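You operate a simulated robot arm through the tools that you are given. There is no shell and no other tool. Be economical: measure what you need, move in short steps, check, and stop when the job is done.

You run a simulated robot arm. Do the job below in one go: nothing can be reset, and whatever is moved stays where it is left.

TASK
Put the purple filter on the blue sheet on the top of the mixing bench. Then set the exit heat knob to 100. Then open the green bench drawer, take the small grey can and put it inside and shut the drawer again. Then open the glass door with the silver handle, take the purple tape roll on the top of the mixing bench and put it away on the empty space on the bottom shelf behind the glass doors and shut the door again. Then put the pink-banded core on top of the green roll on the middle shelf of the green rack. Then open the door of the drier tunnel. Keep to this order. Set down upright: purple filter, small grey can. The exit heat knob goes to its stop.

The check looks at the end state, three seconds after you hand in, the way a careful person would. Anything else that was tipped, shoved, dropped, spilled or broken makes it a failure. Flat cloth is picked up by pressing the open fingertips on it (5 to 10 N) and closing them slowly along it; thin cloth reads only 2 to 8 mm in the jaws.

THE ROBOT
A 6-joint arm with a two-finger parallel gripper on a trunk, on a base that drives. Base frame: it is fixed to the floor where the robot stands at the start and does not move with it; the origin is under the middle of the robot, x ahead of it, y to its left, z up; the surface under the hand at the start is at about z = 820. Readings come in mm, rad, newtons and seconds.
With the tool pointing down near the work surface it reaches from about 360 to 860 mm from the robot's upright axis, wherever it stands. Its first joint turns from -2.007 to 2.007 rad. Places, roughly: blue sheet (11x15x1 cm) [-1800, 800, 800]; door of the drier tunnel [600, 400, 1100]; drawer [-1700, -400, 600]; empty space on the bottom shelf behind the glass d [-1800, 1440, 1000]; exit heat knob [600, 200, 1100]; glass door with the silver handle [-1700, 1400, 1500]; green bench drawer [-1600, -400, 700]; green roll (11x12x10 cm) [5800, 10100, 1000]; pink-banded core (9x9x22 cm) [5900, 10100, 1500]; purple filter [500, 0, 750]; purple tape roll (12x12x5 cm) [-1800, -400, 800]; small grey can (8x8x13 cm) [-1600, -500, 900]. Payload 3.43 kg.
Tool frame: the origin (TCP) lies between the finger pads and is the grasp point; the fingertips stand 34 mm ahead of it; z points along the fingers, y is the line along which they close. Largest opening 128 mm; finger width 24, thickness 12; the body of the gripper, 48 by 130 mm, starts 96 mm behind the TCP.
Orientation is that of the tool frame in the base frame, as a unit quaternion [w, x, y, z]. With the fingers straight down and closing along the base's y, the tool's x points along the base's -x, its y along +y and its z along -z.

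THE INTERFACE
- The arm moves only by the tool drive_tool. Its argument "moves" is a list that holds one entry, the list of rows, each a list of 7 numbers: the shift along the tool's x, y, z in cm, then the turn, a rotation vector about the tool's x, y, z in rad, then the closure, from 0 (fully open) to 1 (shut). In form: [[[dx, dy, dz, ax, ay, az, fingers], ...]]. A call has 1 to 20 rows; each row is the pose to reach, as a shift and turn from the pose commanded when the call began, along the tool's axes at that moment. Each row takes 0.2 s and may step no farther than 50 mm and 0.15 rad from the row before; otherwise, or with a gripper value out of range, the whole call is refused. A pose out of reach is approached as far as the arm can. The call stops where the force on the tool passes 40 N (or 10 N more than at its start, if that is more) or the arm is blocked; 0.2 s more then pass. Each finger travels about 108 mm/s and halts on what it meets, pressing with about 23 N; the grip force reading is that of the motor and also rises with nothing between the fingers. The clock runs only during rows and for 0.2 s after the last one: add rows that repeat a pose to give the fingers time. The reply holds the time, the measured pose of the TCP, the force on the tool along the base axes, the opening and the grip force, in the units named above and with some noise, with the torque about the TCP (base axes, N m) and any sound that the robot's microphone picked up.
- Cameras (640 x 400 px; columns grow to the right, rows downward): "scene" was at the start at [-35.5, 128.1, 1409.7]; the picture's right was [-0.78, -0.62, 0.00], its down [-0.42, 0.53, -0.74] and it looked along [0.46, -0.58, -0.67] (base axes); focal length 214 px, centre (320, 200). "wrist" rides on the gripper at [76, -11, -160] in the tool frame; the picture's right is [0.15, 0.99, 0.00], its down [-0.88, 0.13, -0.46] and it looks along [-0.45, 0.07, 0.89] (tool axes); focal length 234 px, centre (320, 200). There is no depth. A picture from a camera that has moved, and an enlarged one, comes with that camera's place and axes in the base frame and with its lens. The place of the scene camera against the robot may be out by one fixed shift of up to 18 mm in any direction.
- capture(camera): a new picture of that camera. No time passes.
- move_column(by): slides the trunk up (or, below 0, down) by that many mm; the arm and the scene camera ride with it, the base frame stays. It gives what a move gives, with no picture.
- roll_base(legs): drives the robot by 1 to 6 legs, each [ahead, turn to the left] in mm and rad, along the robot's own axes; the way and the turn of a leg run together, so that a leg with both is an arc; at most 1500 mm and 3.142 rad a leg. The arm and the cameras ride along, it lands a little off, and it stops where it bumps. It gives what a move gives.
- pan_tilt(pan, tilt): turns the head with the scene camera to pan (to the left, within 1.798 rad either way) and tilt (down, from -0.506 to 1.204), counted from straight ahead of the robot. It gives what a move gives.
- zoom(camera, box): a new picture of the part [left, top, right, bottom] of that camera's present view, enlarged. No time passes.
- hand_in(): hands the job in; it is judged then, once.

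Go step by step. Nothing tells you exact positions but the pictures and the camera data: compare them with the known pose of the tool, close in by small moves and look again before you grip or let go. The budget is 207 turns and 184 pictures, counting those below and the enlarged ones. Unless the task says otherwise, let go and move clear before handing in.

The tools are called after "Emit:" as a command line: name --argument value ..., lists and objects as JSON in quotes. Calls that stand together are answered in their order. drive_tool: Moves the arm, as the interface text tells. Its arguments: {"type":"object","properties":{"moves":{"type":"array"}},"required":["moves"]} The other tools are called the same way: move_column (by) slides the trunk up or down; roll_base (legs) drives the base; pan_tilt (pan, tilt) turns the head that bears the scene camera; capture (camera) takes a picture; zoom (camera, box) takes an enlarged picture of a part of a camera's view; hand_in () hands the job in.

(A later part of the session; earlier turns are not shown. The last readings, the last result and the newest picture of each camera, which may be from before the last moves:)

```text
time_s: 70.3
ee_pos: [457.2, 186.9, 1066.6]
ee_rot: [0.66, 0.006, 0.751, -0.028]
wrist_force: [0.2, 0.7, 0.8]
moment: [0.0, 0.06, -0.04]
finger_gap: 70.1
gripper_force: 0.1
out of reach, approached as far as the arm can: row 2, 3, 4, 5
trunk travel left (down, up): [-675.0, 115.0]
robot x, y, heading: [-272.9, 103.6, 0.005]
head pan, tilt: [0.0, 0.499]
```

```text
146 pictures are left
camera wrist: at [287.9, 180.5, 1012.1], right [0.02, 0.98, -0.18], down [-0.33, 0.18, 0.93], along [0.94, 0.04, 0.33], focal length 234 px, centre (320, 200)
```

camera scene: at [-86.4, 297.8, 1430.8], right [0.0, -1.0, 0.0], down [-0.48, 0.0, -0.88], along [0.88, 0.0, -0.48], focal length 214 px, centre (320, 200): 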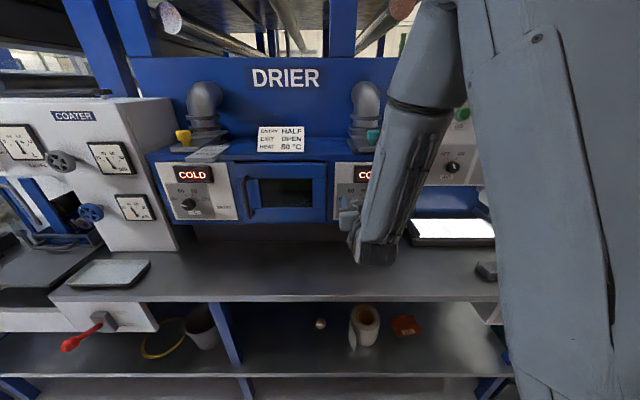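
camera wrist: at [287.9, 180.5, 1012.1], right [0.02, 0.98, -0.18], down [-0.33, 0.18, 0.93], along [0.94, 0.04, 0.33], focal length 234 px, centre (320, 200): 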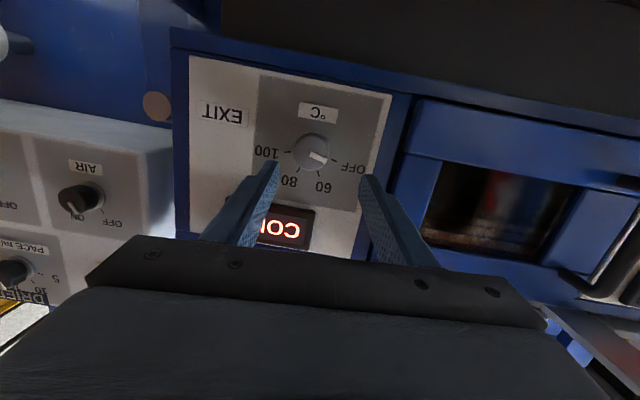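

Reach is still limited, probably because the shoulder is too high for a level hand. I'll lower the trunk 150 mm and lift the hand correspondingly.

Emit:
move_column --by -150

Emit:
drive_tool --moves '[[[-4, 0, -1, 0, 0, 0, 0.45], [-8, 0, -2, 0, 0, 0, 0.45], [-11, 0, -2, 0, 0, 0, 0.45], [-14, 0, -2, 0, 0, 0, 0.45]]]'

Emit:
capture --camera "wrist"

Emit:
capture --camera "scene"

```text
time_s: 72.0
ee_pos: [459.8, 187.7, 915.8]
ee_rot: [0.659, 0.002, 0.751, -0.032]
wrist_force: [-1.0, 0.1, -0.2]
moment: [-0.02, 0.0, 0.01]
finger_gap: 70.3
gripper_force: 0.0
trunk travel left (down, up): [-525.0, 265.0]
robot x, y, heading: [-276.0, 103.2, 0.001]
head pan, tilt: [0.0, 0.499]
```

```text
time_s: 73.0
ee_pos: [458.9, 194.4, 1055.6]
ee_rot: [0.658, 0.004, 0.752, -0.033]
wrist_force: [0.0, 0.2, 0.0]
moment: [0.01, -0.05, -0.01]
finger_gap: 70.4
gripper_force: 0.0
trunk travel left (down, up): [-525.0, 265.0]
robot x, y, heading: [-271.4, 104.9, -0.0]
head pan, tilt: [0.0, 0.499]
```

```text
145 pictures are left
camera wrist: at [289.7, 188.3, 1001.8], right [0.03, 0.98, -0.19], down [-0.33, 0.19, 0.93], along [0.94, 0.04, 0.33], focal length 234 px, centre (320, 200)
```

wrist: 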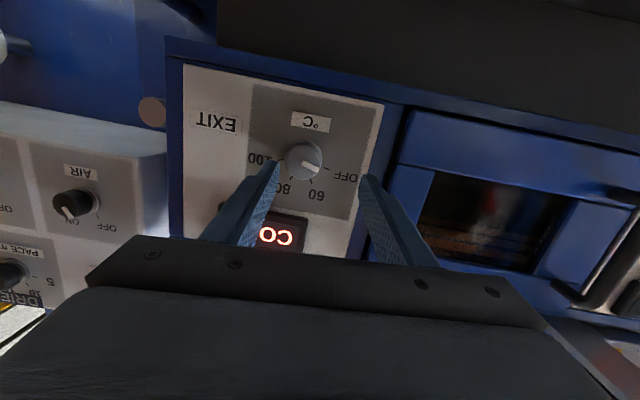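

```text
144 pictures are left
camera scene: at [-227.3, 297.9, 1280.8], right [0.0, -1.0, 0.0], down [-0.48, 0.0, -0.88], along [0.88, 0.0, -0.48], focal length 214 px, centre (320, 200)
```

scene: 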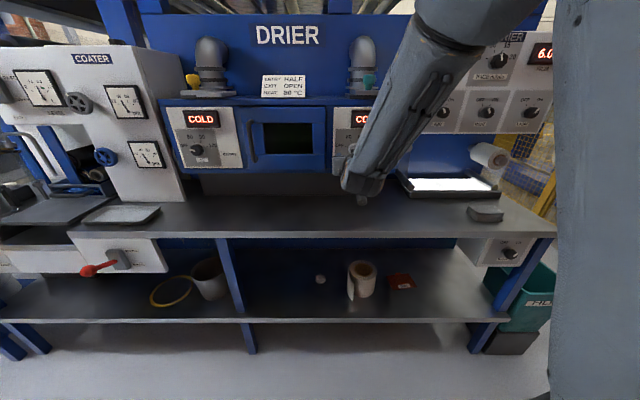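

Now everything is in reach. The knob is at about (552, 171, 1052); I'll line up just in front of it.

Emit:
drive_tool --moves '[[[-0.35, -1, 2.4, -0.03, 0, 0, 0.45], [-0.7, -2.07, 4.86, -0.055, 0, 0, 0.45]]]'

Emit:
drive_tool --moves '[[[0, 0, 0, 0, 0, -0.14, 0.45], [0, 0, 0, 0, 0, -0.28, 0.45], [0, 0, 0, 0, 0, -0.42, 0.45], [0, 0, 0, 0, 0, -0.56, 0.45], [0, 0, 0, 0, 0, -0.7, 0.45], [0, 0, 0, 0, 0, -0.84, 0.45], [0, 0, 0, 0, 0, -0.98, 0.45], [0, 0, 0, 0, 0, -1.12, 0.45], [0, 0, 0, 0, 0, -1.26, 0.45]]]'

Emit:
capture --camera "wrist"

```text
time_s: 73.7
ee_pos: [504.2, 185.1, 1062.5]
ee_rot: [0.657, -0.01, 0.753, -0.017]
wrist_force: [0.6, 0.0, 1.0]
moment: [0.0, 0.02, 0.04]
finger_gap: 70.6
gripper_force: 0.1
out of reach, approached as far as the arm can: row 2
trunk travel left (down, up): [-525.0, 265.0]
robot x, y, heading: [-271.5, 104.0, -0.004]
head pan, tilt: [0.0, 0.499]
```

```text
time_s: 75.7
ee_pos: [505.6, 190.1, 1064.2]
ee_rot: [0.522, -0.454, 0.601, -0.401]
wrist_force: [0.5, 0.2, 0.0]
moment: [-0.02, -0.03, -0.01]
finger_gap: 70.5
gripper_force: 0.1
out of reach, approached as far as the arm can: row 1, 2, 3, 4, 5, 6, 7, 8, 9
trunk travel left (down, up): [-525.0, 265.0]
robot x, y, heading: [-274.0, 102.6, 0.001]
head pan, tilt: [0.0, 0.499]
```

```text
143 pictures are left
camera wrist: at [344.2, 114.3, 1075.2], right [-0.13, 0.12, -0.98], down [-0.43, 0.89, 0.17], along [0.89, 0.45, -0.06], focal length 234 px, centre (320, 200)
```

wrist: 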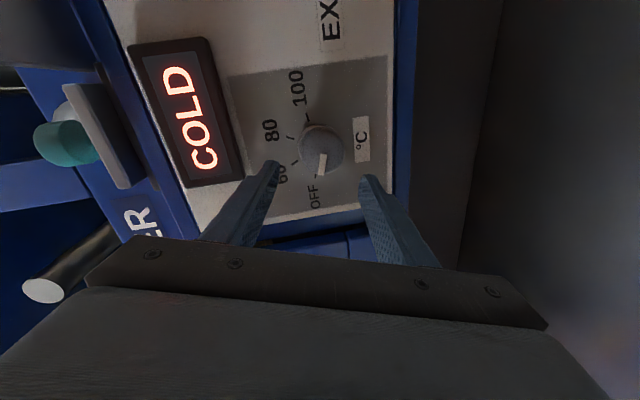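

A wrist joint limit seems to block the level hand while the forearm is steep. I'll back up another 120 mm and lower the trunk another 120 mm, then come back to the knob.

Emit:
roll_base --legs '[[-120, 0]]'

Emit:
move_column --by -120

```text
time_s: 76.9
ee_pos: [383.4, 190.9, 1062.9]
ee_rot: [0.523, -0.453, 0.601, -0.4]
wrist_force: [0.6, 0.2, 0.1]
moment: [0.03, 0.01, -0.04]
finger_gap: 70.4
gripper_force: 0.2
trunk travel left (down, up): [-525.0, 265.0]
robot x, y, heading: [-400.0, 105.3, 0.004]
head pan, tilt: [0.0, 0.499]
```

```text
time_s: 78.4
ee_pos: [382.7, 190.2, 943.6]
ee_rot: [0.523, -0.453, 0.602, -0.399]
wrist_force: [-0.3, 0.2, 0.1]
moment: [0.0, 0.01, 0.02]
finger_gap: 70.2
gripper_force: 0.0
trunk travel left (down, up): [-405.0, 385.0]
robot x, y, heading: [-394.7, 104.3, 0.003]
head pan, tilt: [0.0, 0.499]
```

Emit:
drive_tool --moves '[[[-0.6, -4, 1, 0, 0, 0, 0.45], [-1.2, -8, 2.5, 0, 0, 0, 0.45], [-1.7, -11.5, 5, 0, 0, 0, 0.45], [-1.83, -13, 8, 0, 0, 0, 0.45], [-1.83, -13, 10.06, 0, 0, 0, 0.45]]]'

Emit:
capture --camera "wrist"

```text
time_s: 79.6
ee_pos: [501.4, 172.8, 1059.4]
ee_rot: [0.522, -0.453, 0.602, -0.4]
wrist_force: [-0.1, 0.8, 0.7]
moment: [0.03, -0.02, 0.0]
finger_gap: 70.5
gripper_force: 0.1
trunk travel left (down, up): [-405.0, 385.0]
robot x, y, heading: [-394.8, 105.4, 0.003]
head pan, tilt: [0.0, 0.499]
```

```text
142 pictures are left
camera wrist: at [339.9, 96.6, 1070.4], right [-0.13, 0.13, -0.98], down [-0.43, 0.89, 0.17], along [0.89, 0.45, -0.06], focal length 234 px, centre (320, 200)
```

wrist: 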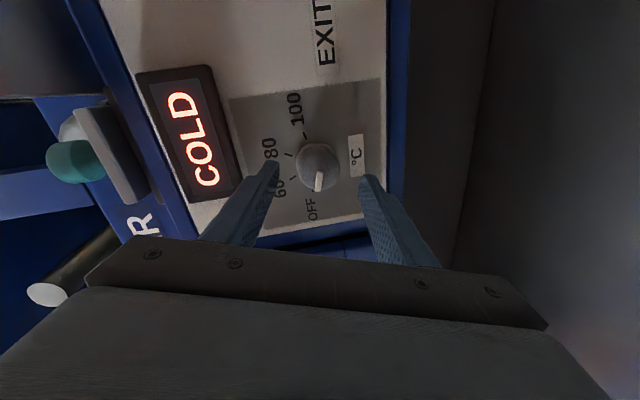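

The fingers straddle the knob. I'll advance slowly around it.

Emit:
drive_tool --moves '[[[0, 0, 1, 0, 0, 0, 0.45], [0, 0, 2, 0, 0, 0, 0.45], [0, 0, 2.6, 0, 0, 0, 0.45]]]'

Emit:
capture --camera "wrist"

Emit:
capture --camera "scene"

```text
time_s: 80.4
ee_pos: [526.2, 173.2, 1056.3]
ee_rot: [0.523, -0.453, 0.601, -0.4]
wrist_force: [-0.1, 0.5, 0.1]
moment: [0.01, -0.02, -0.01]
finger_gap: 70.8
gripper_force: 0.0
trunk travel left (down, up): [-405.0, 385.0]
robot x, y, heading: [-395.2, 105.3, -0.003]
head pan, tilt: [0.0, 0.499]
```

```text
141 pictures are left
camera wrist: at [365.4, 97.2, 1067.0], right [-0.13, 0.13, -0.98], down [-0.43, 0.89, 0.17], along [0.89, 0.45, -0.06], focal length 234 px, centre (320, 200)
```

wrist: 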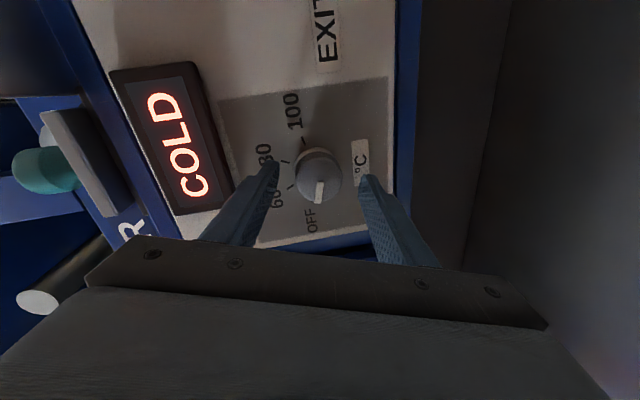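

```text
140 pictures are left
camera scene: at [-316.6, 297.9, 1160.8], right [0.0, -1.0, 0.0], down [-0.48, 0.0, -0.88], along [0.88, 0.0, -0.48], focal length 214 px, centre (320, 200)
```

scene: 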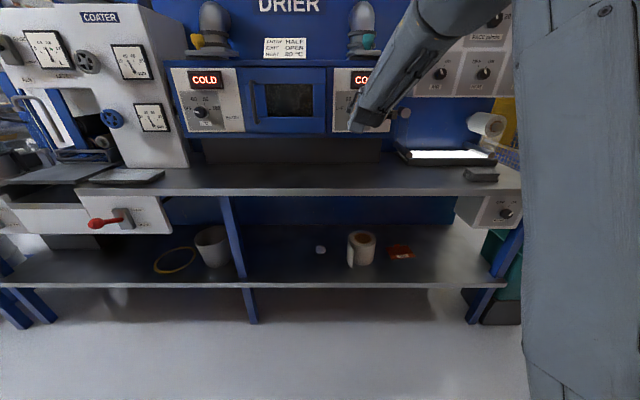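

Emit:
drive_tool --moves '[[[0, 0, 0.4, 0, 0, 0, 0.45], [0, 0, 0.8, 0, 0, 0, 0.45], [0, 0, 0.8, 0, 0, 0, 0.45]]]'

Emit:
zoom --camera "scene" --box '[320, 60, 420, 150]'

Emit:
zoom --camera "wrist" --box '[220, 90, 420, 270]'

```text
time_s: 81.2
ee_pos: [534.1, 172.9, 1054.6]
ee_rot: [0.523, -0.454, 0.601, -0.4]
wrist_force: [0.3, 0.9, 0.5]
moment: [-0.01, 0.01, 0.02]
finger_gap: 70.4
gripper_force: 0.0
trunk travel left (down, up): [-405.0, 385.0]
robot x, y, heading: [-395.6, 104.5, 0.004]
head pan, tilt: [0.0, 0.499]
```

```text
4.44 times, centred on (370, 105) of scene
camera zoom: at [-316.5, 297.9, 1160.8], right [0.0, -1.0, 0.0], down [-0.48, 0.0, -0.88], along [0.88, 0.0, -0.48], focal length 953 px, centre (98, 622)
```

zoom: 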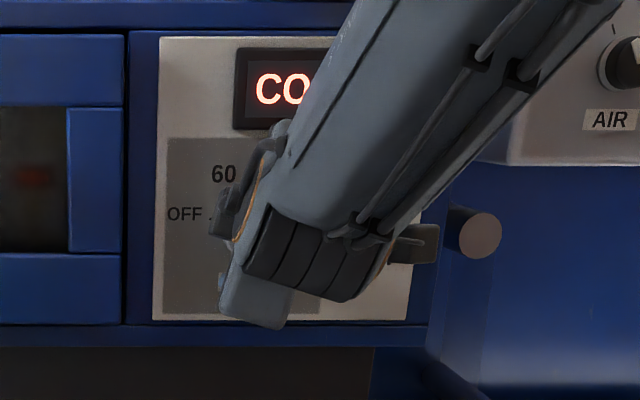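

```text
2.22 times, centred on (320, 180) of wrist
camera zoom: at [372.8, 97.4, 1065.7], right [-0.13, 0.13, -0.98], down [-0.43, 0.89, 0.17], along [0.89, 0.45, -0.06], focal length 520 px, centre (320, 244)
```

zoom: 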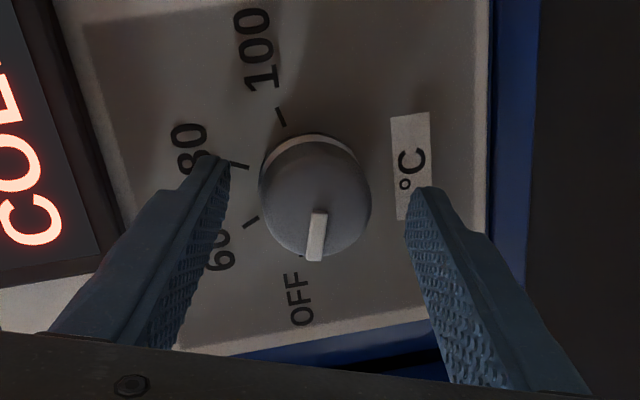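

The tips appear to straddle the knob. I'll close and see what the gap reads.

Emit:
drive_tool --moves '[[[0, -0.1, 0, 0, 0, 0, 0.6], [0, -0.1, 0, 0, 0, 0, 0.75], [0, -0.1, 0, 0, 0, 0, 0.85], [0, -0.1, 0, 0, 0, 0, 0.85]]]'

Emit:
zoom --camera "wrist" --box '[220, 90, 420, 270]'

```text
time_s: 82.2
ee_pos: [533.6, 173.2, 1055.3]
ee_rot: [0.523, -0.453, 0.601, -0.4]
wrist_force: [3.2, -0.6, 3.0]
moment: [-0.02, -0.94, -0.36]
finger_gap: 44.2
gripper_force: 45.1
trunk travel left (down, up): [-405.0, 385.0]
robot x, y, heading: [-394.3, 107.3, -0.001]
head pan, tilt: [0.0, 0.499]
```

```text
2.22 times, centred on (320, 180) of wrist
camera zoom: at [373.1, 97.3, 1067.0], right [-0.13, 0.13, -0.98], down [-0.43, 0.89, 0.17], along [0.89, 0.45, -0.06], focal length 520 px, centre (320, 244)
```

zoom: 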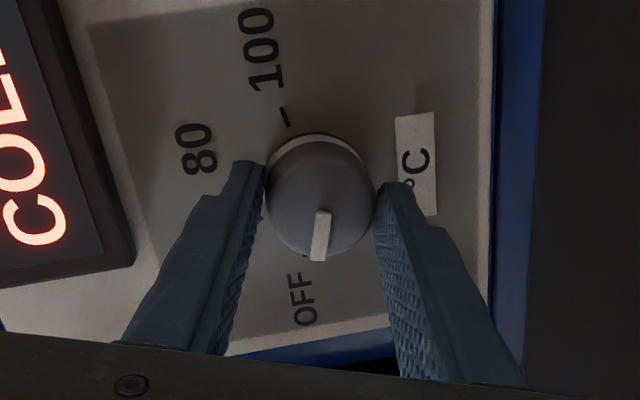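

The knob is gripped (44 mm). I'll start turning clockwise and check.

Emit:
drive_tool --moves '[[[0, -0.1, 0, 0, 0, 0.12, 0.85], [0, -0.1, 0, 0, 0, 0.24, 0.85], [0, -0.1, 0, 0, 0, 0.36, 0.85], [0, -0.1, 0, 0, 0, 0.48, 0.85], [0, -0.1, 0, 0, 0, 0.6, 0.85]]]'

Emit:
zoom --camera "wrist" --box '[220, 90, 420, 270]'

```text
time_s: 83.4
ee_pos: [532.9, 173.3, 1055.4]
ee_rot: [0.618, -0.254, 0.709, -0.228]
wrist_force: [-0.1, -1.1, 0.9]
moment: [-0.01, -0.72, -0.06]
finger_gap: 43.6
gripper_force: 45.4
trunk travel left (down, up): [-405.0, 385.0]
robot x, y, heading: [-398.1, 105.3, 0.003]
head pan, tilt: [0.0, 0.499]
```

```text
2.22 times, centred on (320, 180) of wrist
camera zoom: at [367.4, 115.7, 1026.9], right [-0.1, 0.67, -0.74], down [-0.37, 0.67, 0.65], along [0.92, 0.33, 0.18], focal length 520 px, centre (320, 244)
```

zoom: 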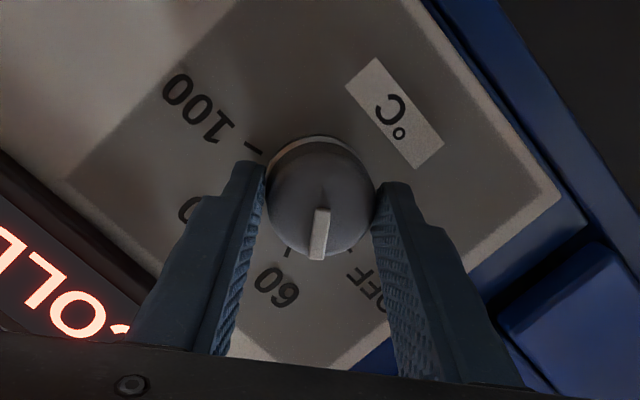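

The knob turns with the hand and the pointer is now nearing 60. I'll continue toward 100.

Emit:
drive_tool --moves '[[[0, 0, 0, 0, 0, 0.14, 0.85], [0, 0, 0, 0, 0, 0.28, 0.85], [0, 0, 0, 0, 0, 0.42, 0.85], [0, 0, 0, 0, 0, 0.56, 0.85], [0, 0, 0, 0, 0, 0.7, 0.85], [0, 0, 0, 0, 0, 0.84, 0.85], [0, 0, 0, 0, 0, 0.98, 0.85], [0, 0, 0, 0, 0, 1.12, 0.85], [0, 0, 0, 0, 0, 1.26, 0.85], [0, 0, 0, 0, 0, 1.4, 0.85], [0, 0, 0, 0, 0, 1.54, 0.85], [0, 0, 0, 0, 0, 1.68, 0.85]]]'

Emit:
zoom --camera "wrist" --box '[220, 90, 420, 270]'

```text
time_s: 85.0
ee_pos: [533.9, 172.2, 1057.0]
ee_rot: [0.648, 0.106, 0.751, 0.072]
wrist_force: [-8.7, -7.7, -0.4]
moment: [-0.08, 0.02, 0.7]
finger_gap: 43.1
gripper_force: 45.4
out of reach, approached as far as the arm can: row 7, 8
trunk travel left (down, up): [-405.0, 385.0]
robot x, y, heading: [-395.6, 104.5, -0.006]
head pan, tilt: [0.0, 0.499]
stopped in row 8: the force on the tool passed its limit at 53 N (the readings are from after the stop); the commanded pose is now the measured one
```

```text
2.22 times, centred on (320, 180) of wrist
camera zoom: at [364.9, 184.9, 1005.2], right [0.05, 0.99, 0.1], down [-0.32, -0.08, 0.94], along [0.95, -0.08, 0.31], focal length 520 px, centre (320, 244)
```

zoom: 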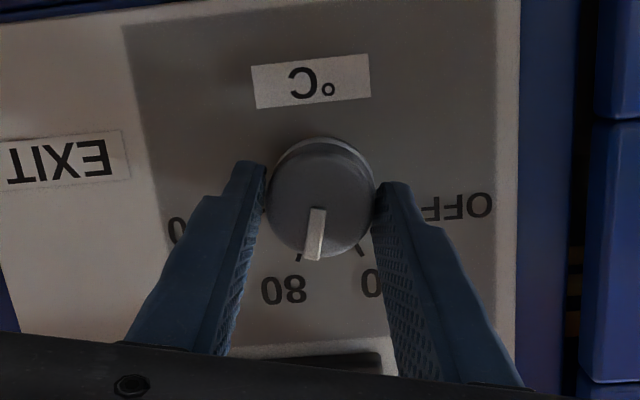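

The wrist roll limit was reached with the pointer near 80. I'll release, roll back, regrip and finish the turn.

Emit:
drive_tool --moves '[[[0, 0, 0, 0, 0, -0.02, 0.6], [0, 0, 0, 0, 0, -0.02, 0.45], [0, 0, 0, 0, 0, -0.02, 0.45], [0, 0, 0, 0, 0, -0.16, 0.45], [0, 0, 0, 0, 0, -0.3, 0.45], [0, 0, 0, 0, 0, -0.44, 0.45], [0, 0, 0, 0, 0, -0.58, 0.45], [0, 0, 0, 0, 0, -0.72, 0.45], [0, 0, 0, 0, 0, -0.86, 0.45], [0, 0, 0, 0, 0, -1.0, 0.45], [0, 0, 0, 0, 0, -1.14, 0.45], [0, 0, 0, 0, 0, -1.28, 0.45], [0, 0, 0, 0, 0, -1.42, 0.45], [0, 0, 0, 0, 0, -1.55, 0.45]]]'

Emit:
zoom --camera "wrist" --box '[220, 90, 420, 270]'

```text
time_s: 88.0
ee_pos: [535.0, 173.1, 1056.5]
ee_rot: [0.512, -0.45, 0.611, -0.403]
wrist_force: [0.0, 0.2, 0.2]
moment: [0.02, -0.01, 0.02]
finger_gap: 70.2
gripper_force: 0.1
trunk travel left (down, up): [-405.0, 385.0]
robot x, y, heading: [-393.1, 103.8, 0.002]
head pan, tilt: [0.0, 0.499]
```

```text
2.22 times, centred on (320, 180) of wrist
camera zoom: at [373.4, 102.0, 1070.7], right [-0.15, 0.13, -0.98], down [-0.41, 0.9, 0.18], along [0.9, 0.42, -0.08], focal length 520 px, centre (320, 244)
```

zoom: 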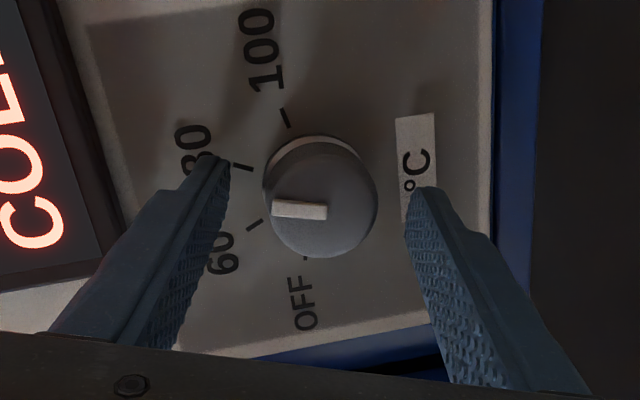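

Emit:
drive_tool --moves '[[[0, 0, 0, 0, 0, 0, 0.6], [0, 0, 0, 0, 0, 0, 0.75], [0, 0, 0, 0, 0, 0, 0.85], [0, 0, 0, 0, 0, 0, 0.85], [0, 0, 0, 0, 0, 0.14, 0.85], [0, 0, 0, 0, 0, 0.28, 0.85], [0, 0, 0, 0, 0, 0.42, 0.85], [0, 0, 0, 0, 0, 0.56, 0.85], [0, 0, 0, 0, 0, 0.7, 0.85], [0, 0, 0, 0, 0, 0.84, 0.85], [0, 0, 0, 0, 0, 0.98, 0.85], [0, 0, 0, 0, 0, 1.1, 0.85], [0, 0, 0, 0, 0, 1.1, 0.85]]]'

Emit:
zoom --camera "wrist" --box '[220, 90, 420, 270]'

```text
time_s: 90.8
ee_pos: [535.3, 171.4, 1056.5]
ee_rot: [0.648, -0.063, 0.755, -0.074]
wrist_force: [-2.5, -2.0, 1.3]
moment: [-1.31, 0.19, 0.21]
finger_gap: 40.8
gripper_force: 44.9
trunk travel left (down, up): [-405.0, 385.0]
robot x, y, heading: [-398.9, 109.5, -0.004]
head pan, tilt: [0.0, 0.499]
```

```text
2.22 times, centred on (320, 180) of wrist
camera zoom: at [365.0, 151.3, 1009.2], right [-0.02, 0.94, -0.33], down [-0.32, 0.31, 0.9], along [0.95, 0.12, 0.29], focal length 520 px, centre (320, 244)
```

zoom: 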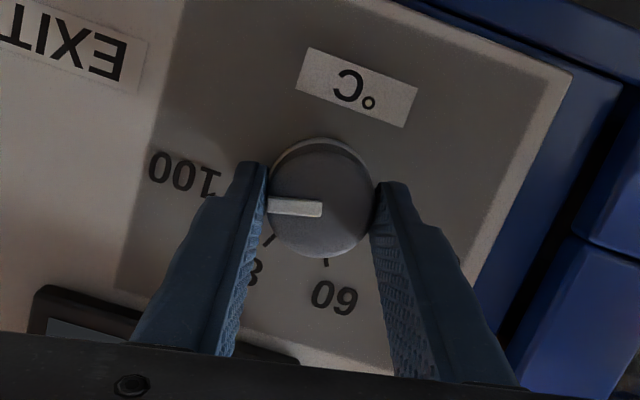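

The torque is rising, which suggests the stop. I'll press a little further, then release and look.

Emit:
drive_tool --moves '[[[0, 0, 0, 0, 0, 0.08, 0.85], [0, 0, 0, 0, 0, 0.16, 0.85]]]'

Emit:
drive_tool --moves '[[[0, 0, 0, 0, 0, -0.06, 0.8], [0, 0, 0, 0, 0, -0.06, 0.45], [0, 0, 0, 0, 0, -0.06, 0.4], [0, 0, 0, 0, 0, -0.06, 0.4], [0, 0, -3, 0, 0, -0.06, 0.4], [0, 0, -7, 0, 0, -0.06, 0.4], [0, 0, -11, 0, 0, -0.06, 0.4]]]'

Emit:
capture --camera "wrist"

Emit:
capture --camera "scene"

```text
time_s: 91.4
ee_pos: [534.9, 172.4, 1057.1]
ee_rot: [0.652, -0.002, 0.758, -0.023]
wrist_force: [1.3, -5.5, 2.6]
moment: [-0.95, 0.49, 0.95]
finger_gap: 42.5
gripper_force: 45.8
trunk travel left (down, up): [-405.0, 385.0]
robot x, y, heading: [-393.6, 105.0, -0.007]
head pan, tilt: [0.0, 0.499]
```

```text
time_s: 93.0
ee_pos: [424.5, 177.5, 1074.9]
ee_rot: [0.65, -0.025, 0.759, -0.043]
wrist_force: [-0.5, 1.2, -0.3]
moment: [-0.01, -0.06, 0.02]
finger_gap: 76.9
gripper_force: 0.0
trunk travel left (down, up): [-405.0, 385.0]
robot x, y, heading: [-398.3, 105.2, -0.002]
head pan, tilt: [0.0, 0.499]
```

```text
132 pictures are left
camera wrist: at [254.6, 164.0, 1024.4], right [-0.01, 0.97, -0.24], down [-0.31, 0.23, 0.92], along [0.95, 0.08, 0.3], focal length 234 px, centre (320, 200)
```

wrist: 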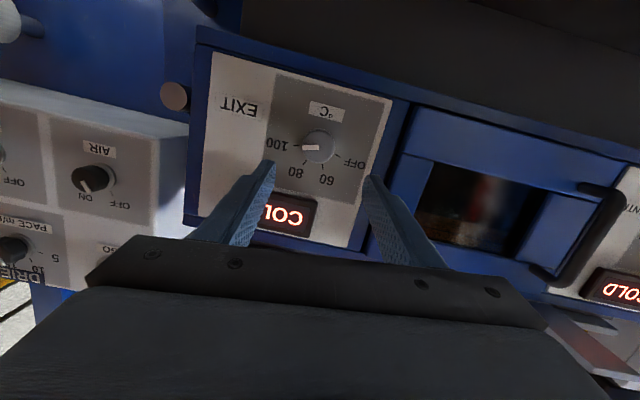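

```text
131 pictures are left
camera scene: at [-315.5, 297.5, 1160.7], right [0.0, -1.0, 0.0], down [-0.48, 0.0, -0.88], along [0.88, 0.0, -0.48], focal length 214 px, centre (320, 200)
```

scene: 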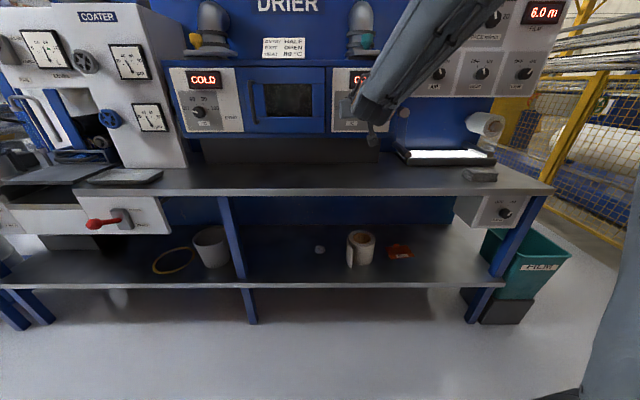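

Emit:
zoom --camera "wrist" --box '[250, 80, 390, 200]'

```text
3.33 times, centred on (320, 140) of wrist
camera zoom: at [254.6, 164.0, 1024.4], right [-0.01, 0.97, -0.24], down [-0.31, 0.23, 0.92], along [0.95, 0.08, 0.3], focal length 781 px, centre (320, 400)
```

zoom: 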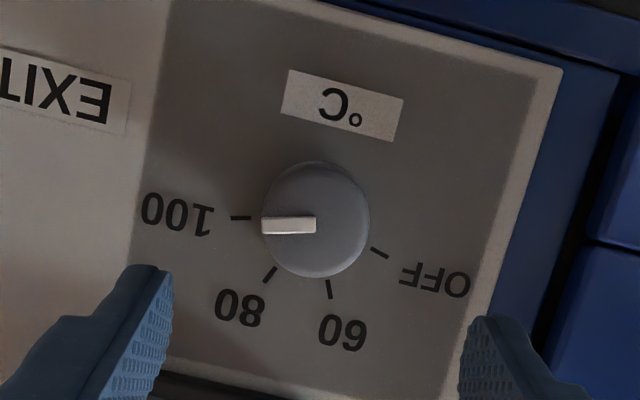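

The exit knob points at 100. Next, the drawer: I'll back off, turn left, reverse along the aisle and face the bench.

Emit:
roll_base --legs '[[-90, 0], [0, 1.571], [-450, 0], [0, 1.571]]'

Emit:
pan_tilt --pan 0 --tilt 0.3

Emit:
capture --camera "scene"

Emit:
capture --camera "wrist"

```text
time_s: 104.1
ee_pos: [-1298.0, -427.9, 1075.7]
ee_rot: [-0.035, 0.758, 0.033, -0.651]
wrist_force: [0.3, 0.1, -0.3]
moment: [0.0, -0.01, -0.03]
finger_gap: 76.9
gripper_force: 0.0
trunk travel left (down, up): [-405.0, 385.0]
robot x, y, heading: [-477.6, -338.8, -3.124]
head pan, tilt: [0.0, 0.499]
```

```text
time_s: 104.8
ee_pos: [-1296.5, -427.2, 1074.1]
ee_rot: [-0.036, 0.758, 0.034, -0.65]
wrist_force: [0.4, 0.6, -0.2]
moment: [0.0, -0.02, 0.0]
finger_gap: 76.8
gripper_force: 0.0
trunk travel left (down, up): [-405.0, 385.0]
robot x, y, heading: [-481.9, -338.1, -3.124]
head pan, tilt: [0.0, 0.3]
```

```text
129 pictures are left
camera scene: at [-566.7, -535.9, 1179.1], right [-0.02, 1.0, 0.0], down [0.3, 0.01, -0.96], along [-0.95, -0.02, -0.3], focal length 214 px, centre (320, 200)
```

scene: 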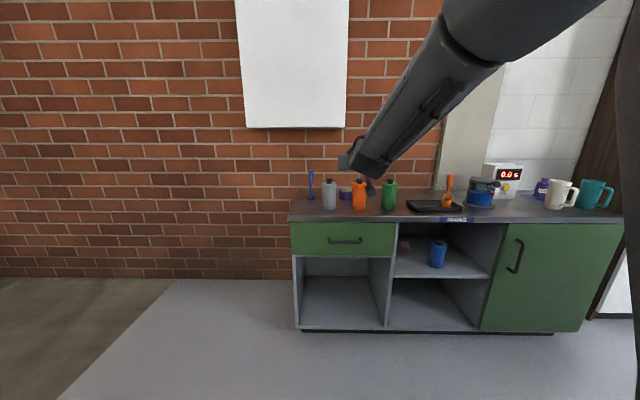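

```text
128 pictures are left
camera wrist: at [-1128.2, -411.3, 1025.1], right [0.03, -0.97, -0.24], down [0.32, -0.22, 0.92], along [-0.95, -0.1, 0.3], focal length 234 px, centre (320, 200)
```

wrist: 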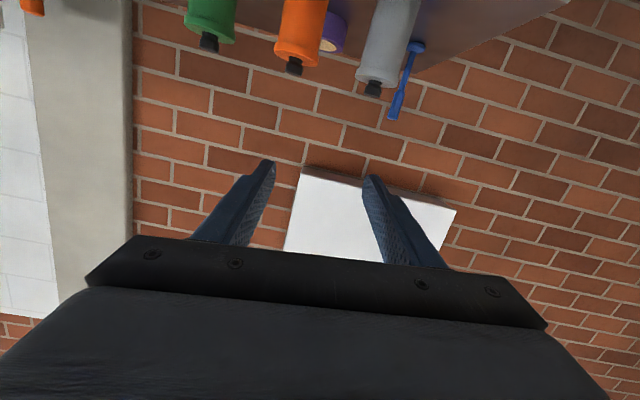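

The drawer handle is at about (-1480, -433, 687), a horizontal bar. I'll roll the hand so the fingers close vertically and lower the trunk to handle height, well in front of the bench.

Emit:
drive_tool --moves '[[[0, 0, 0, 0, 0, -0.134, 0.4], [0, 0, 0, 0, 0, -0.268, 0.4], [0, 0, 0, 0, 0, -0.402, 0.4], [0, 0, 0, 0, 0, -0.536, 0.4], [0, 0, 0, 0, 0, -0.67, 0.4], [0, 0, 0, 0, 0, -0.804, 0.4], [0, 0, 0, 0, 0, -0.938, 0.4], [0, 0, 0, 0, 0, -1.072, 0.4], [0, 0, 0, 0, 0, -1.206, 0.4], [0, 0, 0, 0, 0, -1.34, 0.4], [0, 0, 0, 0, 0, -1.47, 0.4]]]'

Emit:
move_column --by -370

Emit:
capture --camera "scene"

Emit:
capture --camera "wrist"

```text
time_s: 107.2
ee_pos: [-1297.4, -427.3, 1075.3]
ee_rot: [-0.464, 0.54, 0.534, -0.457]
wrist_force: [0.4, 0.6, -0.5]
moment: [0.0, -0.03, -0.02]
finger_gap: 76.6
gripper_force: 0.1
trunk travel left (down, up): [-405.0, 385.0]
robot x, y, heading: [-476.3, -343.5, -3.12]
head pan, tilt: [0.0, 0.3]
```

```text
time_s: 110.8
ee_pos: [-1296.5, -427.9, 704.7]
ee_rot: [-0.463, 0.54, 0.533, -0.458]
wrist_force: [0.6, 0.4, -0.2]
moment: [0.0, 0.01, -0.01]
finger_gap: 76.8
gripper_force: 0.1
trunk travel left (down, up): [-35.0, 755.0]
robot x, y, heading: [-477.4, -339.1, -3.121]
head pan, tilt: [0.0, 0.3]
```

```text
127 pictures are left
camera scene: at [-669.6, -537.6, 809.2], right [-0.02, 1.0, 0.0], down [0.3, 0.01, -0.96], along [-0.96, -0.02, -0.3], focal length 214 px, centre (320, 200)
```

scene: 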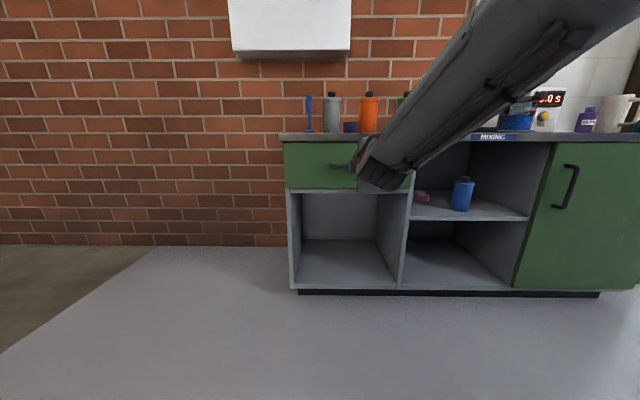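

```text
126 pictures are left
camera wrist: at [-1140.4, -354.0, 739.5], right [0.15, 0.14, -0.98], down [0.46, -0.89, -0.06], along [-0.88, -0.44, -0.2], focal length 234 px, centre (320, 200)
```

wrist: 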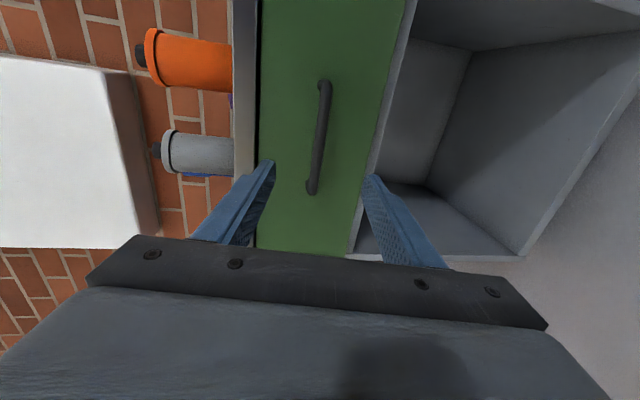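

The hand is level with the handle, which is about 175 mm ahead. I'll drive the base forward 120 mm and look again.

Emit:
roll_base --legs '[[120, 0]]'

Emit:
capture --camera "wrist"

Emit:
zoom --camera "scene" --box '[270, 120, 430, 220]'

```text
time_s: 112.0
ee_pos: [-1415.2, -427.7, 704.6]
ee_rot: [-0.464, 0.541, 0.532, -0.458]
wrist_force: [0.4, 0.2, -0.1]
moment: [0.02, -0.01, 0.0]
finger_gap: 76.8
gripper_force: 0.1
trunk travel left (down, up): [-35.0, 755.0]
robot x, y, heading: [-599.4, -339.5, -3.123]
head pan, tilt: [0.0, 0.3]
```

```text
125 pictures are left
camera wrist: at [-1259.0, -354.5, 739.5], right [0.15, 0.14, -0.98], down [0.46, -0.89, -0.06], along [-0.88, -0.44, -0.2], focal length 234 px, centre (320, 200)
```

wrist: 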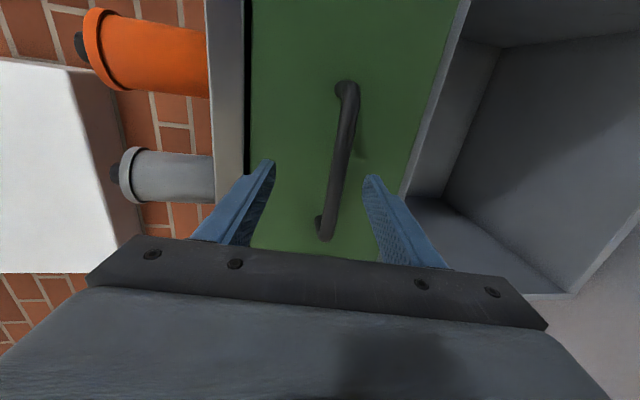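

```text
4.00 times, centred on (350, 170) of scene
camera zoom: at [-788.6, -539.1, 809.2], right [-0.01, 1.0, 0.0], down [0.3, 0.0, -0.96], along [-0.96, -0.01, -0.3], focal length 858 px, centre (200, 320)
```

zoom: 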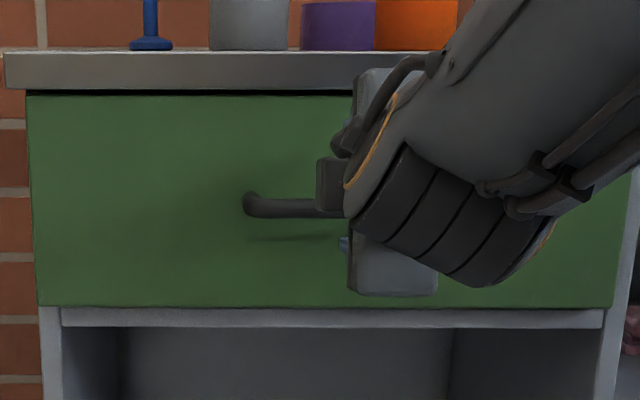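

The bar lies at about x -1478, z 679, centred near y -428. I'll move the fingers around it.

Emit:
drive_tool --moves '[[[0, 1.63, 0, 0, 0, 0, 0.4], [0, 1.63, 3, 0, 0, 0, 0.4], [0, 1.63, 5.6, 0, 0, 0, 0.4]]]'

Emit:
capture --camera "wrist"

```text
time_s: 112.9
ee_pos: [-1461.8, -428.8, 680.2]
ee_rot: [-0.465, 0.54, 0.531, -0.459]
wrist_force: [34.0, 3.8, 2.7]
moment: [-0.18, 1.56, 0.13]
finger_gap: 75.1
gripper_force: 0.1
trunk travel left (down, up): [-35.0, 755.0]
robot x, y, heading: [-595.2, -339.1, -3.129]
head pan, tilt: [0.0, 0.3]
stopped in row 3: the force on the tool passed its limit at 93 N (the readings are from after the stop); the commanded pose is now the measured one
```

```text
123 pictures are left
camera wrist: at [-1305.5, -354.9, 715.3], right [0.15, 0.14, -0.98], down [0.46, -0.89, -0.06], along [-0.88, -0.44, -0.2], focal length 234 px, centre (320, 200)
```

wrist: 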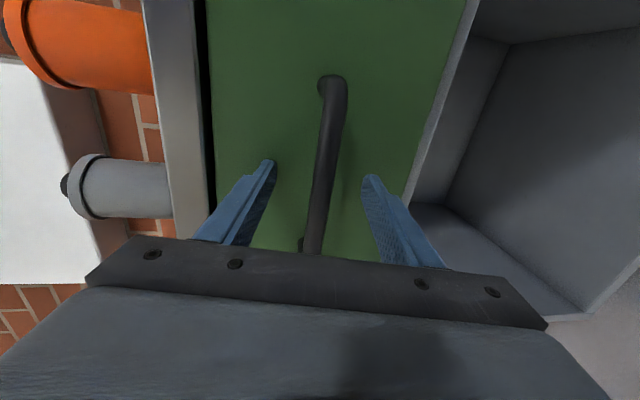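

The tips touched the drawer front with the bar between the fingers. I'll back off 7 mm and close.

Emit:
drive_tool --moves '[[[0, 0, -0.7, 0, 0, 0, 0.4], [0, 0, -0.7, 0, 0, 0, 0.6], [0, 0, -0.7, 0, 0, 0, 0.8], [0, 0, -0.7, 0, 0, 0, 0.95], [0, 0, -0.7, 0, 0, 0, 0.95]]]'

Emit:
capture --camera "wrist"

```text
time_s: 114.1
ee_pos: [-1457.8, -429.5, 681.2]
ee_rot: [-0.464, 0.54, 0.532, -0.458]
wrist_force: [-1.4, -1.1, 0.0]
moment: [0.2, 0.01, -0.02]
finger_gap: 15.8
gripper_force: 45.0
trunk travel left (down, up): [-35.0, 755.0]
robot x, y, heading: [-600.5, -339.1, -3.126]
head pan, tilt: [0.0, 0.3]
```

```text
122 pictures are left
camera wrist: at [-1300.4, -355.1, 715.7], right [0.15, 0.14, -0.98], down [0.46, -0.89, -0.06], along [-0.88, -0.44, -0.2], focal length 234 px, centre (320, 200)
```

wrist: 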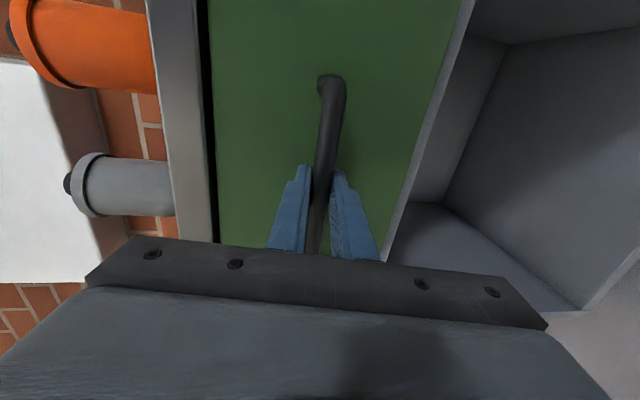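

The bar is gripped. I'll pull the drawer open by backing the base.

Emit:
roll_base --legs '[[-150, 0]]'

Emit:
capture --camera "scene"

```text
time_s: 115.4
ee_pos: [-1307.0, -428.7, 680.9]
ee_rot: [-0.463, 0.54, 0.533, -0.459]
wrist_force: [1.3, -23.6, -0.8]
moment: [-0.12, 0.01, 0.52]
finger_gap: 15.7
gripper_force: 44.9
trunk travel left (down, up): [-35.0, 755.0]
robot x, y, heading: [-446.8, -334.1, -3.124]
head pan, tilt: [0.0, 0.3]
```

```text
121 pictures are left
camera scene: at [-638.4, -537.8, 809.0], right [-0.02, 1.0, 0.0], down [0.3, 0.01, -0.96], along [-0.96, -0.02, -0.3], focal length 214 px, centre (320, 200)
```

scene: 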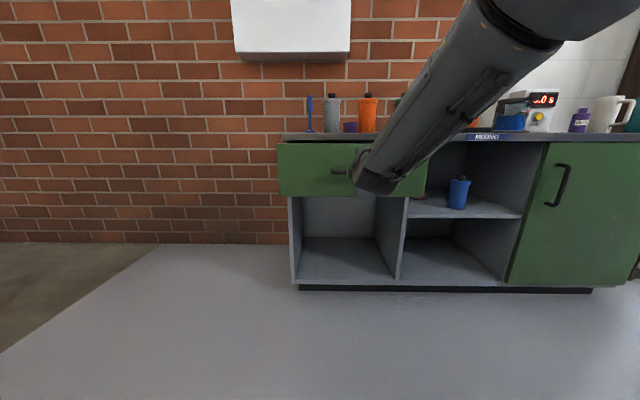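

Emit:
roll_base --legs '[[-120, 0]]'

Emit:
capture --camera "scene"

```text
time_s: 117.2
ee_pos: [-1187.3, -429.5, 680.8]
ee_rot: [-0.462, 0.538, 0.535, -0.46]
wrist_force: [-0.6, 1.0, 1.2]
moment: [-0.24, 0.0, 0.87]
finger_gap: 15.9
gripper_force: 44.8
trunk travel left (down, up): [-35.0, 755.0]
robot x, y, heading: [-326.6, -334.9, -3.115]
head pan, tilt: [0.0, 0.3]
stopped in leg 1: the force on the tool passed its limit at 40 N (the readings are from after the stop); the commanded pose is now the measured one
```

```text
120 pictures are left
camera scene: at [-517.0, -536.1, 809.2], right [-0.02, 1.0, 0.0], down [0.3, 0.01, -0.96], along [-0.95, -0.02, -0.3], focal length 214 px, centre (320, 200)
```

scene: 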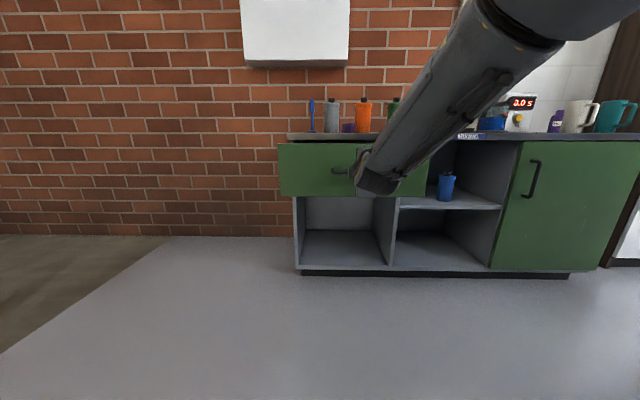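

The drawer is open about 270 mm. I'll release, back away, then raise the trunk.

Emit:
drive_tool --moves '[[[0, 0, 0, 0, 0, 0, 0.6], [0, 0, 0, 0, 0, 0, 0.4], [0, 0, 0, 0, 0, 0, 0.4], [0, 0, -3, 0, 0, 0, 0.4], [0, 0, -6, 0, 0, 0, 0.4]]]'

Emit:
roll_base --legs '[[-120, 0]]'

Emit:
move_column --by 600

Emit:
pan_tilt --pan 0 --tilt 0.5

Emit:
capture --camera "scene"

```text
time_s: 118.4
ee_pos: [-1127.5, -428.8, 689.3]
ee_rot: [-0.463, 0.537, 0.536, -0.459]
wrist_force: [0.8, -0.2, 0.5]
moment: [0.06, -0.01, -0.03]
finger_gap: 76.8
gripper_force: 0.0
trunk travel left (down, up): [-35.0, 755.0]
robot x, y, heading: [-327.8, -335.3, -3.123]
head pan, tilt: [0.0, 0.3]
```

```text
time_s: 119.7
ee_pos: [-1006.9, -427.3, 689.8]
ee_rot: [-0.462, 0.537, 0.536, -0.46]
wrist_force: [-0.1, -0.7, 0.3]
moment: [-0.02, 0.01, 0.0]
finger_gap: 76.8
gripper_force: 0.1
trunk travel left (down, up): [-35.0, 755.0]
robot x, y, heading: [-206.0, -332.8, -3.119]
head pan, tilt: [0.0, 0.3]
```

```text
refused: 600 is not a number from -400 to 400
```

```text
time_s: 120.4
ee_pos: [-1008.0, -426.5, 690.2]
ee_rot: [-0.461, 0.537, 0.536, -0.46]
wrist_force: [-0.8, -0.6, 0.3]
moment: [-0.01, 0.0, 0.03]
finger_gap: 76.8
gripper_force: 0.0
trunk travel left (down, up): [-35.0, 755.0]
robot x, y, heading: [-205.6, -333.9, -3.116]
head pan, tilt: [0.0, 0.499]
```

```text
119 pictures are left
camera scene: at [-393.4, -533.5, 790.8], right [-0.02, 1.0, 0.0], down [0.48, 0.01, -0.88], along [-0.88, -0.02, -0.48], focal length 214 px, centre (320, 200)
```

scene: 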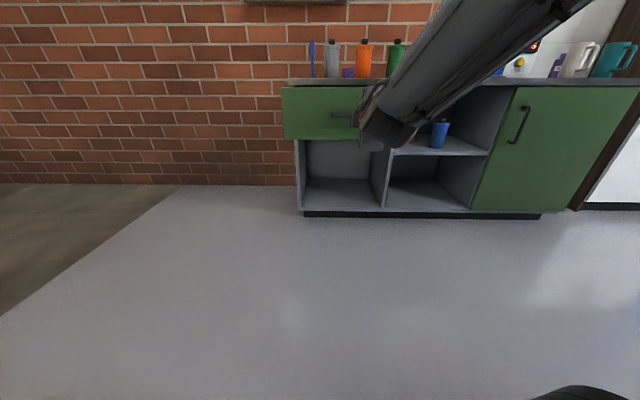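

Emit:
move_column --by 400

Emit:
move_column --by 200

Emit:
drive_tool --moves '[[[0, 0, 0, 0, 0, 0.14, 0.4], [0, 0, 0, 0, 0, 0.28, 0.4], [0, 0, 0, 0, 0, 0.42, 0.4], [0, 0, 0, 0, 0, 0.56, 0.4], [0, 0, 0, 0, 0, 0.7, 0.4], [0, 0, 0, 0, 0, 0.84, 0.4], [0, 0, 0, 0, 0, 0.98, 0.4], [0, 0, 0, 0, 0, 1.12, 0.2], [0, 0, 0, 0, 0, 1.26, 0.1], [0, 0, 0, 0, 0, 1.4, 0], [0, 0, 0, 0, 0, 1.54, 0]]]'

Emit:
drive_tool --moves '[[[0, 0, 0, 0, 0.14, 0, 0], [0, 0, 0, 0, 0.28, 0, 0], [0, 0, 0, 0, 0.42, 0, 0], [0, 0, 0, 0, 0.56, 0, 0], [0, 0, 0, 0, 0.7, 0, 0], [0, 0, 0, 0, 0.84, 0, 0], [0, 0, 0, 0, 0.98, 0, 0], [0, 0, 0, 0, 1.12, 0, 0], [0, 0, 0, 0, 1.26, 0, 0], [0, 0, 0, 0, 1.4, 0, 0]]]'

Emit:
capture --camera "scene"

```text
time_s: 124.2
ee_pos: [-1007.3, -427.1, 1088.9]
ee_rot: [-0.462, 0.537, 0.536, -0.459]
wrist_force: [-0.1, 0.0, 0.4]
moment: [0.0, -0.03, 0.01]
finger_gap: 76.7
gripper_force: 0.1
trunk travel left (down, up): [-435.0, 355.0]
robot x, y, heading: [-207.7, -333.7, -3.12]
head pan, tilt: [0.0, 0.499]
```

```text
time_s: 126.4
ee_pos: [-1007.0, -427.1, 1288.8]
ee_rot: [-0.463, 0.538, 0.535, -0.459]
wrist_force: [0.7, -0.1, -0.3]
moment: [0.01, -0.01, 0.0]
finger_gap: 76.9
gripper_force: 0.1
trunk travel left (down, up): [-635.0, 155.0]
robot x, y, heading: [-205.8, -333.9, -3.116]
head pan, tilt: [0.0, 0.499]
```

```text
time_s: 128.8
ee_pos: [-1007.3, -427.4, 1289.4]
ee_rot: [-0.011, 0.759, 0.01, -0.651]
wrist_force: [-0.1, -0.5, 0.4]
moment: [0.01, 0.0, 0.01]
finger_gap: 127.9
gripper_force: 0.2
trunk travel left (down, up): [-635.0, 155.0]
robot x, y, heading: [-205.8, -328.5, -3.116]
head pan, tilt: [0.0, 0.499]
```

```text
time_s: 131.0
ee_pos: [-980.8, -423.8, 1275.3]
ee_rot: [-0.015, 1.0, 0.001, -0.007]
wrist_force: [0.3, -0.6, 0.1]
moment: [-0.01, 0.0, -0.04]
finger_gap: 128.1
gripper_force: 0.0
out of reach, approached as far as the arm can: row 2, 3, 10
trunk travel left (down, up): [-635.0, 155.0]
robot x, y, heading: [-204.9, -327.2, -3.118]
head pan, tilt: [0.0, 0.499]
```

```text
118 pictures are left
camera scene: at [-226.6, -529.5, 1390.7], right [-0.02, 1.0, 0.0], down [0.48, 0.01, -0.88], along [-0.88, -0.02, -0.48], focal length 214 px, centre (320, 200)
```

scene: 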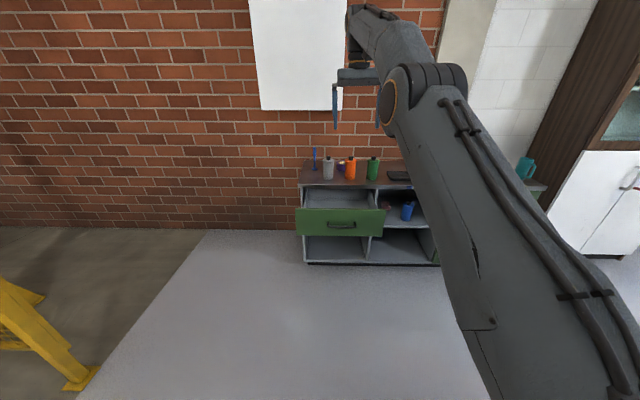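

The hand points down again. I'll drive toward the can, ending about 830 mm from it, with the base staying clear of the open drawer.

Emit:
roll_base --legs '[[0, 0.15], [600, 0], [0, -0.174]]'

Emit:
capture --camera "wrist"

Emit:
pan_tilt --pan 0 --tilt 0.7

Emit:
capture --camera "scene"

```text
time_s: 135.7
ee_pos: [-1573.6, -528.3, 1275.0]
ee_rot: [-0.016, 1.0, -0.003, -0.009]
wrist_force: [-0.7, -0.2, 0.0]
moment: [-0.02, 0.0, 0.02]
finger_gap: 128.3
gripper_force: 0.1
trunk travel left (down, up): [-635.0, 155.0]
robot x, y, heading: [-799.1, -443.9, -3.126]
head pan, tilt: [0.0, 0.499]
```

```text
117 pictures are left
camera wrist: at [-1496.8, -522.8, 1433.6], right [0.14, -0.99, -0.03], down [-0.87, -0.14, 0.47], along [-0.47, -0.04, -0.88], focal length 234 px, centre (320, 200)
```

wrist: 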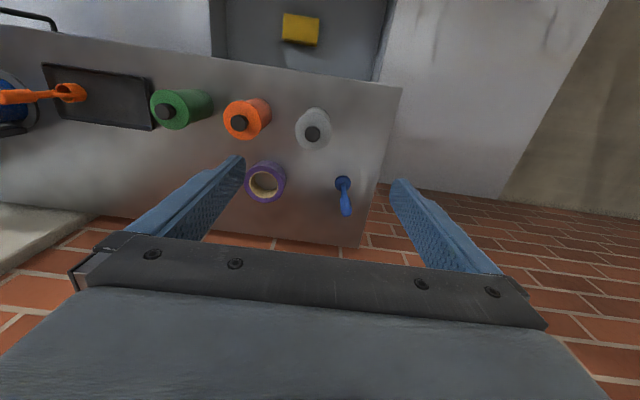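

```text
time_s: 136.4
ee_pos: [-1574.6, -527.0, 1275.6]
ee_rot: [-0.015, 1.0, -0.003, -0.009]
wrist_force: [0.3, 0.1, 0.2]
moment: [-0.01, 0.0, 0.02]
finger_gap: 127.7
gripper_force: 0.0
trunk travel left (down, up): [-635.0, 155.0]
robot x, y, heading: [-796.2, -441.4, -3.124]
head pan, tilt: [0.0, 0.7]
```

```text
116 pictures are left
camera scene: at [-814.3, -638.8, 1373.1], right [-0.02, 1.0, 0.0], down [0.64, 0.01, -0.77], along [-0.77, -0.01, -0.64], focal length 214 px, centre (320, 200)
```

scene: 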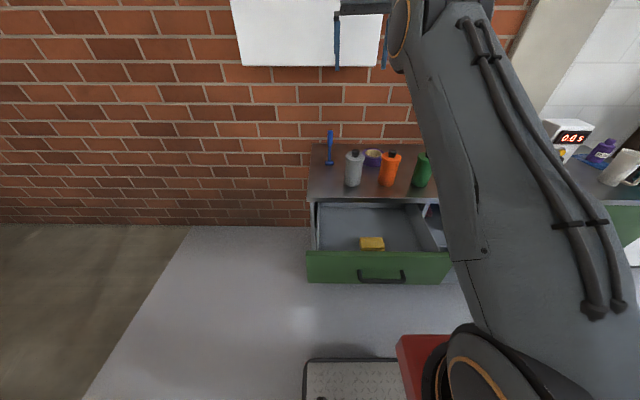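

The small grey can stands at about (-1608, -503); the drawer holds a yellow sponge. I'll move over the can and straighten the tool.

Emit:
drive_tool --moves '[[[-0.5, -0.3, 4.5, -0.006, 0.004, 0, 0], [-1, -0.6, 9, -0.012, 0.008, 0, 0], [-1.5, -0.9, 13.5, -0.018, 0.012, 0, 0], [-2, -1.2, 18, -0.024, 0.015, 0, 0], [-2.5, -1.5, 22.5, -0.03, 0.018, 0, 0], [-2.9, -1.66, 27, -0.03, 0.018, 0, 0]]]'

Emit:
capture --camera "wrist"

```text
time_s: 137.8
ee_pos: [-1610.0, -500.9, 1006.3]
ee_rot: [0.0, 1.0, -0.004, -0.001]
wrist_force: [0.8, -0.2, 0.8]
moment: [-0.02, 0.04, -0.06]
finger_gap: 128.1
gripper_force: 0.0
trunk travel left (down, up): [-635.0, 155.0]
robot x, y, heading: [-793.5, -445.5, -3.127]
head pan, tilt: [0.0, 0.7]
```

```text
115 pictures are left
camera wrist: at [-1534.3, -491.1, 1165.9], right [0.14, -0.99, 0.0], down [-0.88, -0.13, 0.46], along [-0.45, -0.06, -0.89], focal length 234 px, centre (320, 200)
```

wrist: 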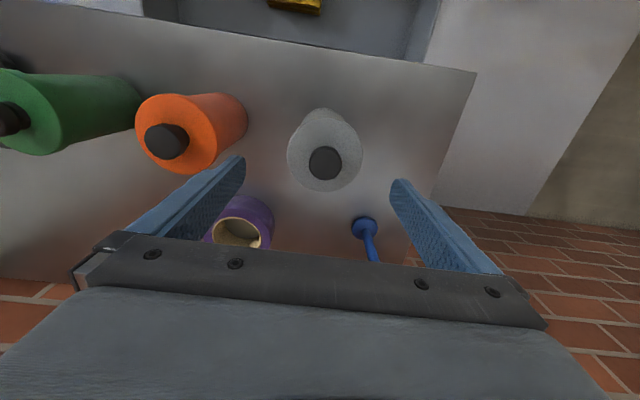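

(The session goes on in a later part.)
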